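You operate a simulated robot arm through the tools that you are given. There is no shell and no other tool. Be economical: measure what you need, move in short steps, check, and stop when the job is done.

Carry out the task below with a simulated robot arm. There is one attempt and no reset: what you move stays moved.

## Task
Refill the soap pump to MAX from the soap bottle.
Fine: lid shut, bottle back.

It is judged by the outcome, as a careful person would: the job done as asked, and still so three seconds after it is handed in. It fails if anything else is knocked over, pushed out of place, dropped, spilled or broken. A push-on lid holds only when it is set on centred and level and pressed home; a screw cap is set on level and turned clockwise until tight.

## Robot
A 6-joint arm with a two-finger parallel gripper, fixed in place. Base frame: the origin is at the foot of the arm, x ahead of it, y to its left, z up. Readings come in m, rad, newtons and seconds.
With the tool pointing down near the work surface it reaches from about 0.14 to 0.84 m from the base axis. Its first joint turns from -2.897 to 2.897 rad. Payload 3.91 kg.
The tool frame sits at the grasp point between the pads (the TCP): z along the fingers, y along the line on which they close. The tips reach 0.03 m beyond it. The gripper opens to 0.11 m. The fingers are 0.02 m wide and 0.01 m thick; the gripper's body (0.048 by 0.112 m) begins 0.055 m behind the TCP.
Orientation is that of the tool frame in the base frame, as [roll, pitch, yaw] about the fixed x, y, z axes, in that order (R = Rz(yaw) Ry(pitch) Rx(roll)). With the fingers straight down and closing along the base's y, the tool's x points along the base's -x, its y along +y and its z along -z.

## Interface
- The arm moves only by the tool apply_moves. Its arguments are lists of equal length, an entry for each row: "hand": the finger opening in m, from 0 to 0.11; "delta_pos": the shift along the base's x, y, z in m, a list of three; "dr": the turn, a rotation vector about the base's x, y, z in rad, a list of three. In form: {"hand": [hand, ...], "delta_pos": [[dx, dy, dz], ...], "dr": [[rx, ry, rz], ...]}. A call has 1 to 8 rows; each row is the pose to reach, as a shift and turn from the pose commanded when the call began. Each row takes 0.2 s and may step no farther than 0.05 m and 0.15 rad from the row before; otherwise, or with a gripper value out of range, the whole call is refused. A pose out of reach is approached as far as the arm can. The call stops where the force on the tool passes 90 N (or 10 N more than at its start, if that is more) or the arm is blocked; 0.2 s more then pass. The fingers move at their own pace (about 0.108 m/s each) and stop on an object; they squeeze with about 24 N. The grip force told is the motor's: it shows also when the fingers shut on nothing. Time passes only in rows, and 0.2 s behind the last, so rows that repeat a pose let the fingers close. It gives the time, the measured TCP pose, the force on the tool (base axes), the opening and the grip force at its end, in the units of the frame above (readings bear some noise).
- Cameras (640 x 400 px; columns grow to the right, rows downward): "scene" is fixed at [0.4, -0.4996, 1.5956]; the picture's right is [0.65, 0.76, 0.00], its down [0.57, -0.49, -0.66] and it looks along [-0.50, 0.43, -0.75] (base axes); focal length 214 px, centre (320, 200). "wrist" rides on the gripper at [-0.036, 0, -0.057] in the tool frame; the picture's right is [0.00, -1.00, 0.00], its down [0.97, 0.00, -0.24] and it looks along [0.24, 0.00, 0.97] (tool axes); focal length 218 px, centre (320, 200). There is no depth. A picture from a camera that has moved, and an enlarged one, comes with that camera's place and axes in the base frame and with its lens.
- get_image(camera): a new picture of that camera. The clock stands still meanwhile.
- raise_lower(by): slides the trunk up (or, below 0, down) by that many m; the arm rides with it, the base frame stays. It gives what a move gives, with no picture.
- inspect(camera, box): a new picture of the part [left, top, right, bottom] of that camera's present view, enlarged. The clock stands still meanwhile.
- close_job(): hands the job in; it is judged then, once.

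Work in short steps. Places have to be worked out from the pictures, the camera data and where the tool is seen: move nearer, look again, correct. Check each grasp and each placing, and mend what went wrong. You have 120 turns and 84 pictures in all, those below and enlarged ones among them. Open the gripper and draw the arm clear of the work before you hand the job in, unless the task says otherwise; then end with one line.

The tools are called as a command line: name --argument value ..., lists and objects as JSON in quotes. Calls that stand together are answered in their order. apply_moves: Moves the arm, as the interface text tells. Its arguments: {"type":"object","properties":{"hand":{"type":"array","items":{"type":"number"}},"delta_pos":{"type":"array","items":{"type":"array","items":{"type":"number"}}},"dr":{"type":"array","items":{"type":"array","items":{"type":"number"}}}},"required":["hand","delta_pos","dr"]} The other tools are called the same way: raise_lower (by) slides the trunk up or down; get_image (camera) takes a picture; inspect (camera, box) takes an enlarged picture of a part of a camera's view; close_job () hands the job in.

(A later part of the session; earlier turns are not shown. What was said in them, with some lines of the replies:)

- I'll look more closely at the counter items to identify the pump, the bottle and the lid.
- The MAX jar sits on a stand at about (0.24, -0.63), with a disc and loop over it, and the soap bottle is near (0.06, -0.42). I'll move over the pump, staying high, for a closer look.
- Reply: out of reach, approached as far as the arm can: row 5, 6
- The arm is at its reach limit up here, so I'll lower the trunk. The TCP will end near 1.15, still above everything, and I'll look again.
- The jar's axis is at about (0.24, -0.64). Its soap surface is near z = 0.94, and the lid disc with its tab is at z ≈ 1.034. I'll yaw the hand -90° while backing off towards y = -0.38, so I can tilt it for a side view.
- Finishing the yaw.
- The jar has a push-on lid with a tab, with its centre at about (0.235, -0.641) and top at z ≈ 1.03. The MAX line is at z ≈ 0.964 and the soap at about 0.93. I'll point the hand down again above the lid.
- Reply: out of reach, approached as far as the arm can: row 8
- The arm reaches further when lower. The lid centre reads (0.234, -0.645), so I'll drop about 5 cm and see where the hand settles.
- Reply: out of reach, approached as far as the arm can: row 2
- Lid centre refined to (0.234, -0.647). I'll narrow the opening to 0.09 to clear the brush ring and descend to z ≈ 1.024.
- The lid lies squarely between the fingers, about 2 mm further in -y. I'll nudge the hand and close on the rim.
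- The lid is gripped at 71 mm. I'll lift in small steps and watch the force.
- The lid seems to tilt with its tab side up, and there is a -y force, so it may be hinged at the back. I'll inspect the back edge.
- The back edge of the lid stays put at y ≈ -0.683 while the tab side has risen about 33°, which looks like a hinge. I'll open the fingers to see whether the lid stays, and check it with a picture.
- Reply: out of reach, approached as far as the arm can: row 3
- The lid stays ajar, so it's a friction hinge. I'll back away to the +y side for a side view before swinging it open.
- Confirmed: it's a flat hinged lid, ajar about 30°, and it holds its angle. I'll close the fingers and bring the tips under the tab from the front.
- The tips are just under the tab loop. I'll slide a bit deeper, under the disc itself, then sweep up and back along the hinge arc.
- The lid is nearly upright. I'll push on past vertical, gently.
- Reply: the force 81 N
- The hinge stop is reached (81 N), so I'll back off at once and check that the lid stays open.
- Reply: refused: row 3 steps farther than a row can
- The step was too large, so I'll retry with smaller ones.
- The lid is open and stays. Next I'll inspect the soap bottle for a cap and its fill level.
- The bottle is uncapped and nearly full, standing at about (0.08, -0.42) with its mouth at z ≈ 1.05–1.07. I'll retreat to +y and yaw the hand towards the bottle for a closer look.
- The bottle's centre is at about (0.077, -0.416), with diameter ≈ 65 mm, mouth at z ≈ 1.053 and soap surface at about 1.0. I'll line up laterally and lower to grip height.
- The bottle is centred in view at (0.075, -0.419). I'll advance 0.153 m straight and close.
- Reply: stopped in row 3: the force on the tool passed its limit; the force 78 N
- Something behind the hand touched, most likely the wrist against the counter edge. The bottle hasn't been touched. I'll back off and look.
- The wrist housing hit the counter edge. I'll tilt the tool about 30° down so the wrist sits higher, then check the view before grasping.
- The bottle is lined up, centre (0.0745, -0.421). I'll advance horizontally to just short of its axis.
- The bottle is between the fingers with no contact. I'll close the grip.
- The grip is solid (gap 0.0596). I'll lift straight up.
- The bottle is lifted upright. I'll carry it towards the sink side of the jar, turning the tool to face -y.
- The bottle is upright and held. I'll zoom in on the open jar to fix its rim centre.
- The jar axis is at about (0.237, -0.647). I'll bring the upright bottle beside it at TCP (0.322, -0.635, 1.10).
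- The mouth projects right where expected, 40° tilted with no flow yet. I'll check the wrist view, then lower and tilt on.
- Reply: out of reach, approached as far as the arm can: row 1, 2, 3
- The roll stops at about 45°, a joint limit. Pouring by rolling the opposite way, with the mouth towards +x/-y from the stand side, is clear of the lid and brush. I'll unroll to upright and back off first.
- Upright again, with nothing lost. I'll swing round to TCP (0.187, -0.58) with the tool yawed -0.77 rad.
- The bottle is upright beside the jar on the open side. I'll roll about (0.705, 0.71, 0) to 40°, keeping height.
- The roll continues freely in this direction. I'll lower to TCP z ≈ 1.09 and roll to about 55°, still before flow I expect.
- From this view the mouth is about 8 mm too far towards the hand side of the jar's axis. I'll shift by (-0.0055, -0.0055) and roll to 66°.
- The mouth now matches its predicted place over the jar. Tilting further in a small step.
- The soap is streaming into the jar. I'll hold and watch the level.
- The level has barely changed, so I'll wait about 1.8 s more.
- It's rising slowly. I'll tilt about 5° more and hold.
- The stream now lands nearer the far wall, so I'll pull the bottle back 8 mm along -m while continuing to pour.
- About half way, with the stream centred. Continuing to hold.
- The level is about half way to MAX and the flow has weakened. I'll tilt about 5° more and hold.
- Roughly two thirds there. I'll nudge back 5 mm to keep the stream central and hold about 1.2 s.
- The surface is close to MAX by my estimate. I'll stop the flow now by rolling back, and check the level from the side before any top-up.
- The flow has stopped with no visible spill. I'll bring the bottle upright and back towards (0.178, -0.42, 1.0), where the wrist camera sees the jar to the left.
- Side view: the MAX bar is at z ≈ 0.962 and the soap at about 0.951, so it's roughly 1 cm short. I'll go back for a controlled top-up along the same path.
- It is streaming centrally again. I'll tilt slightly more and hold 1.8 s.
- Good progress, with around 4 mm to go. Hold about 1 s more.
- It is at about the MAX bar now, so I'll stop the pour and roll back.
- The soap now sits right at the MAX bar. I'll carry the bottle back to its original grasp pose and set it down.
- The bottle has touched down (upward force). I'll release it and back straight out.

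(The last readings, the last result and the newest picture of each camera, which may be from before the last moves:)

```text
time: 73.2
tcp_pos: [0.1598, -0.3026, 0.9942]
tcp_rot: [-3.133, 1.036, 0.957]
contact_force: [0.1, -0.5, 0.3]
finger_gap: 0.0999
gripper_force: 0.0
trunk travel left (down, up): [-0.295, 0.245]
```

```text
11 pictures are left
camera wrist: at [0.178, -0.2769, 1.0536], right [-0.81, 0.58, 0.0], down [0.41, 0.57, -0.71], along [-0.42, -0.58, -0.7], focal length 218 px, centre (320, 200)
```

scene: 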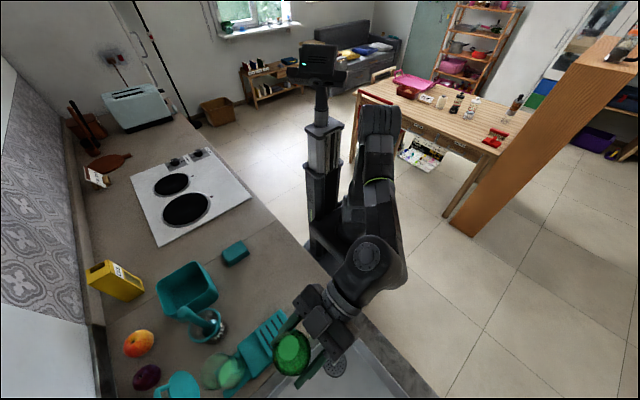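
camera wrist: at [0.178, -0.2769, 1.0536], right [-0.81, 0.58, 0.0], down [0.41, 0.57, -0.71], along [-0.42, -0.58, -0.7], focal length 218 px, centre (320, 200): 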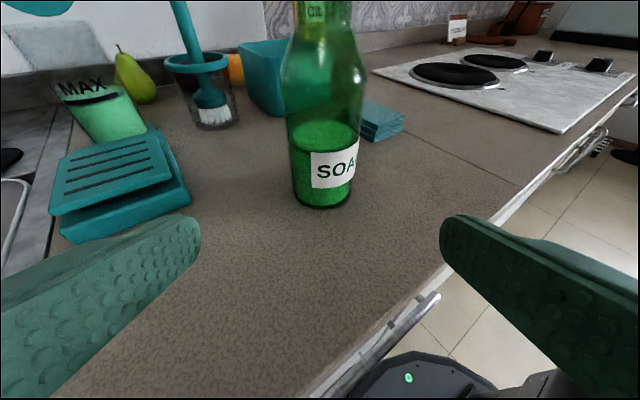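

The bottle is upright at its original spot. Next is the lid: I'll face -y again and rise to tab height.

apply_moves --hand '[0.08, 0.07, 0.07, 0.07, 0.07]' --delta_pos '[[0.01, 0, 0.04], [0.025, 0, 0.08], [0.045, -0.01, 0.112], [0.06, -0.03, 0.116], [0.0747, -0.05, 0.116]]' --dr '[[0, 0, 0.12], [0, 0, 0.25], [0, 0, 0.38], [0, 0, 0.5], [0, 0, 0.614]]'

apply_moves --hand '[0.07, 0.07, 0.07, 0.07, 0.07, 0.07]' --delta_pos '[[0, -0.03, 0], [0, -0.07, 0], [0, -0.11, 0], [0, -0.15, 0], [0, -0.19, 0], [0, -0.23, 0]]' --dr '[[-0.1, 0, 0], [-0.2, 0, 0], [-0.3, 0, 0], [-0.4, 0, 0], [-0.464, 0, 0], [-0.464, 0, 0]]'

get_image --camera "wrist"

```text
time: 74.4
tcp_pos: [0.2335, -0.3536, 1.109]
tcp_rot: [-3.137, 1.037, 1.572]
contact_force: [-0.8, -0.7, 0.5]
finger_gap: 0.0701
gripper_force: 0.1
trunk travel left (down, up): [-0.295, 0.245]
```

```text
time: 75.8
tcp_pos: [0.2342, -0.5833, 1.109]
tcp_rot: [3.134, 1.502, 1.553]
contact_force: [0.3, 0.0, -0.5]
finger_gap: 0.0697
gripper_force: 0.0
trunk travel left (down, up): [-0.295, 0.245]
```

```text
10 pictures are left
camera wrist: at [0.2351, -0.5284, 1.1488], right [-1.0, 0.01, 0.0], down [0.0, 0.31, -0.95], along [-0.01, -0.95, -0.31], focal length 218 px, centre (320, 200)
```

wrist: 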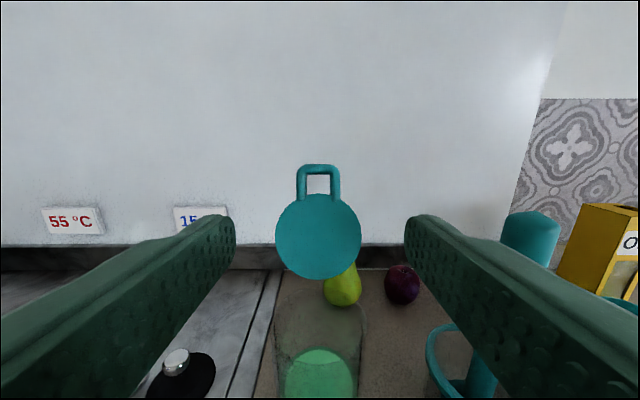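

The lid is at about 104°, with its tab centred at (0.235, -0.706, 1.107). I'll advance and pinch the tab's sides, which lets it pivot.

apply_moves --hand '[0.06, 0.06, 0.06, 0.03, 0.025, 0.025]' --delta_pos '[[0.0005, -0.04, 0], [0.0005, -0.08, -0.002], [0.0005, -0.107, -0.003], [0.0005, -0.107, -0.003], [0.0005, -0.107, -0.003], [0.0005, -0.107, -0.003]]' --dr '[[0, 0, 0], [0, 0, 0], [0, 0, 0], [0, 0, 0], [0, 0, 0], [0, 0, 0]]'

```text
time: 77.2
tcp_pos: [0.2353, -0.692, 1.1036]
tcp_rot: [-3.141, 1.499, 1.562]
contact_force: [0.9, -4.3, -3.3]
finger_gap: 0.0361
gripper_force: 45.3
trunk travel left (down, up): [-0.295, 0.245]
```

The tab is pinched (gap 36 mm). I'll swing it along the hinge arc towards closed.

apply_moves --hand '[0.025, 0.025, 0.025, 0.025, 0.025, 0.025, 0.025]' --delta_pos '[[0, 0.009, 0.002], [0, 0.018, 0.002], [0, 0.028, 0.001], [0, 0.038, -0.0005], [0, 0.048, -0.004], [0, 0.057, -0.008], [0, 0.065, -0.014]]' --dr '[[0, 0, 0], [0, 0, 0], [0, 0, 0], [0, 0, 0], [0, 0, 0], [0, 0, 0], [0, 0, 0]]'

apply_moves --hand '[0.025, 0.025, 0.025, 0.025]' --delta_pos '[[0, 0.008, -0.007], [0, 0.014, -0.014], [0, 0.02, -0.023], [0, 0.024, -0.032]]' --dr '[[0, 0, 0], [0, 0, 0], [0, 0, 0], [0, 0, 0]]'

get_image --camera "wrist"

```text
time: 78.8
tcp_pos: [0.2352, -0.6205, 1.092]
tcp_rot: [3.112, 1.504, 1.534]
contact_force: [1.1, 5.8, 19.3]
finger_gap: 0.037
gripper_force: 41.8
trunk travel left (down, up): [-0.295, 0.245]
```

```text
time: 79.8
tcp_pos: [0.235, -0.6002, 1.0607]
tcp_rot: [3.135, 1.503, 1.555]
contact_force: [4.7, -13.0, 14.7]
finger_gap: 0.0365
gripper_force: 44.9
trunk travel left (down, up): [-0.295, 0.245]
```

```text
9 pictures are left
camera wrist: at [0.2357, -0.5466, 1.0993], right [-1.0, 0.01, 0.0], down [0.0, 0.31, -0.95], along [-0.01, -0.95, -0.31], focal length 218 px, centre (320, 200)
```

wrist: 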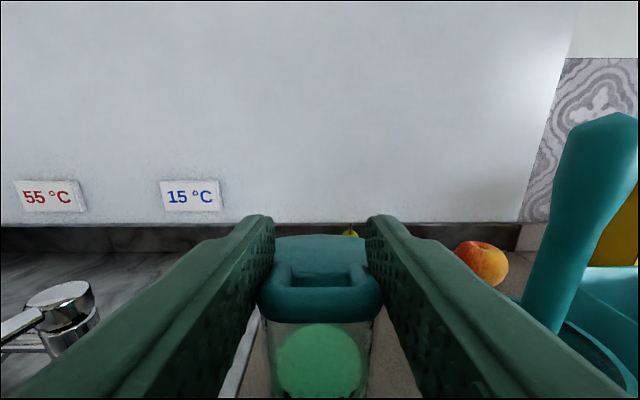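

The lid is now only about 25–30° open and the jar is undisturbed. I'll release the tab, retreat, rise, and come over the top with closed fingers.

apply_moves --hand '[0.06, 0.06, 0.06, 0.06, 0.03, 0.0, 0.0, 0.0]' --delta_pos '[[0, 0, 0], [0, 0, 0], [0, 0.04, 0], [0, 0.065, 0.01], [0, 0.065, 0.055], [0, 0.03, 0.065], [0, 0, 0.065], [0, -0.018, 0.065]]' --dr '[[0, 0, 0], [0, 0, 0], [0, 0, 0], [0, 0, 0], [0, 0, 0], [0, 0, 0], [0, 0, 0], [0, 0, 0]]'

inspect --camera "scene" --box '[160, 300, 294, 400]'

```text
time: 81.6
tcp_pos: [0.2368, -0.6183, 1.123]
tcp_rot: [3.138, 1.501, 1.56]
contact_force: [0.2, -0.4, -0.8]
finger_gap: 0.0003
gripper_force: 23.9
trunk travel left (down, up): [-0.295, 0.245]
```

```text
4.00 times, centred on (227, 350) of scene
camera zoom: at [0.4, -0.4996, 1.5956], right [0.65, 0.76, 0.0], down [0.57, -0.49, -0.66], along [-0.5, 0.43, -0.75], focal length 858 px, centre (692, -400)
```

zoom: 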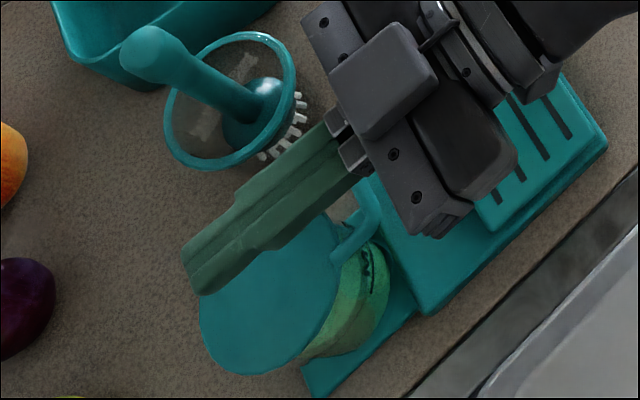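

The fingers are above the ajar lid, so I'll lower to press it shut gently.

apply_moves --hand '[0, 0, 0, 0, 0, 0]' --delta_pos '[[0, 0, -0.03], [0, 0, -0.05], [0, 0, -0.06], [0, 0, -0.068], [0, 0, -0.074], [0, 0, -0.078]]' --dr '[[0, 0, 0], [0, 0, 0], [0, 0, 0], [0, 0, 0], [0, 0, 0], [0, 0, 0]]'

```text
time: 83.0
tcp_pos: [0.2349, -0.6188, 1.046]
tcp_rot: [3.138, 1.501, 1.56]
contact_force: [-1.3, -0.9, 0.0]
finger_gap: 0.0
gripper_force: 23.7
trunk travel left (down, up): [-0.295, 0.245]
```

No reaction force yet. I'll go down further in 2 mm steps.

apply_moves --hand '[0, 0, 0, 0, 0]' --delta_pos '[[0, 0, -0.002], [0, 0, -0.004], [0, 0, -0.006], [0, 0, -0.008], [0, 0, -0.008]]' --dr '[[0, 0, 0], [0, 0, 0], [0, 0, 0], [0, 0, 0], [0, 0, 0]]'

inspect --camera "scene" --box '[160, 300, 294, 400]'

```text
time: 84.2
tcp_pos: [0.2356, -0.6184, 1.0435]
tcp_rot: [3.091, 1.513, 1.512]
contact_force: [3.1, -10.5, 38.6]
finger_gap: 0.0002
gripper_force: 24.2
trunk travel left (down, up): [-0.295, 0.245]
```

```text
4.00 times, centred on (227, 350) of scene
camera zoom: at [0.4, -0.4996, 1.5956], right [0.65, 0.76, 0.0], down [0.57, -0.49, -0.66], along [-0.5, 0.43, -0.75], focal length 858 px, centre (692, -400)
```

zoom: 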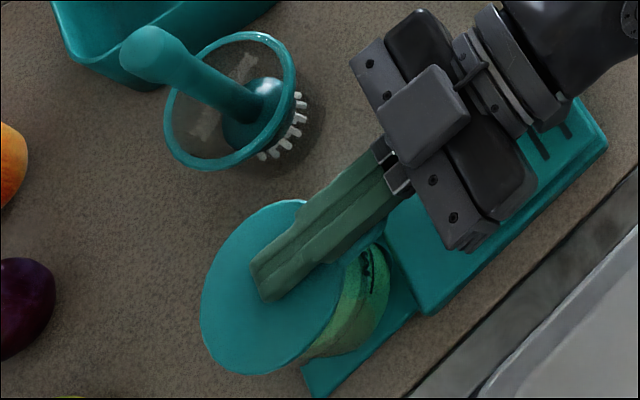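

There is a firm 39 N reaction, so the lid is down. I'll lift off and retreat to check from the front.

apply_moves --hand '[0, 0, 0, 0, 0, 0, 0, 0.03]' --delta_pos '[[0, 0, 0.02], [0, 0, 0.05], [0, 0.03, 0.07], [0, 0.07, 0.07], [0, 0.11, 0.065], [0, 0.15, 0.065], [0, 0.19, 0.06], [0, 0.22, 0.06]]' --dr '[[0, 0, 0], [0, 0, 0], [0, 0, 0], [0, 0, 0], [0, 0, 0], [0, 0, 0], [0, 0, 0], [0, 0, 0]]'

apply_moves --hand '[0.08, 0.1, 0.1]' --delta_pos '[[0, 0, 0], [0, 0, 0], [0, 0, 0]]' --dr '[[0, 0, 0], [0, 0, 0], [0, 0, 0]]'

inspect --camera "wrist" --box '[250, 160, 390, 310]'

inspect --camera "scene" --box '[80, 220, 320, 400]'

```text
time: 86.0
tcp_pos: [0.2365, -0.399, 1.0992]
tcp_rot: [3.132, 1.501, 1.553]
contact_force: [0.2, -0.3, 0.0]
finger_gap: 0.0299
gripper_force: 0.0
trunk travel left (down, up): [-0.295, 0.245]
```

```text
time: 86.8
tcp_pos: [0.2376, -0.3975, 1.0987]
tcp_rot: [3.136, 1.499, 1.556]
contact_force: [-0.5, -0.3, -0.4]
finger_gap: 0.0997
gripper_force: 0.0
trunk travel left (down, up): [-0.295, 0.245]
```

```text
2.67 times, centred on (320, 235) of wrist
camera zoom: at [0.2381, -0.3443, 1.1395], right [-1.0, 0.01, 0.0], down [0.0, 0.31, -0.95], along [-0.01, -0.95, -0.31], focal length 582 px, centre (320, 107)
```

zoom: 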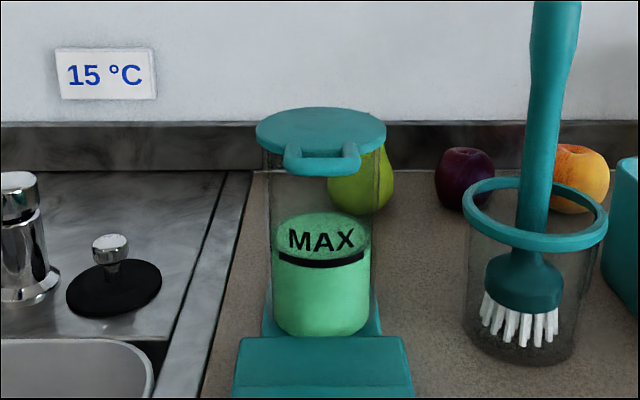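

```text
2.22 times, centred on (200, 310) of scene
camera zoom: at [0.4, -0.4996, 1.5956], right [0.65, 0.76, 0.0], down [0.57, -0.49, -0.66], along [-0.5, 0.43, -0.75], focal length 477 px, centre (587, -44)
```

zoom: 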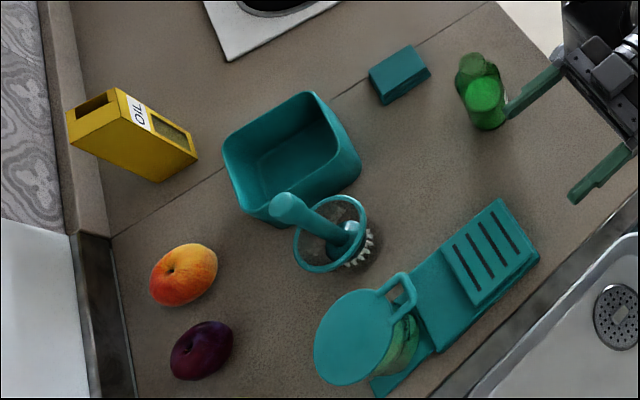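

The lid lies flat as it did at the start, soap is at MAX, and the bottle is in place. I'll draw the arm clear.

apply_moves --hand '[0.1, 0.1, 0.1, 0.1]' --delta_pos '[[0.01, 0.02, 0.03], [0.02, 0.05, 0.06], [0.03, 0.08, 0.09], [0.03, 0.1, 0.11]]' --dr '[[0, 0, 0], [0, 0, 0], [0, 0, 0], [0, 0, 0]]'

get_image --camera "scene"

```text
time: 87.8
tcp_pos: [0.2757, -0.3035, 1.1935]
tcp_rot: [-2.76, 1.479, 1.941]
contact_force: [0.3, 1.6, 4.1]
finger_gap: 0.0999
gripper_force: 0.1
trunk travel left (down, up): [-0.295, 0.245]
```

```text
4 pictures are left
```

scene: 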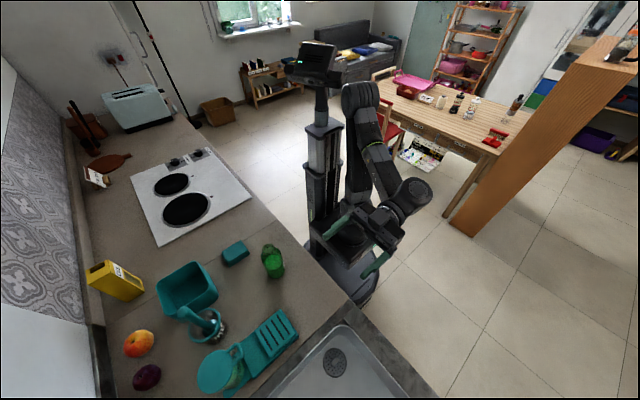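

The arm is clear and everything is in place, so I'm handing in the job.

close_job

```text
The job is handed in.
```

The soap pump is refilled to the MAX line, its lid is pressed shut, and the soap bottle is back in its original spot, with no spill or displaced items seen in the pictures.
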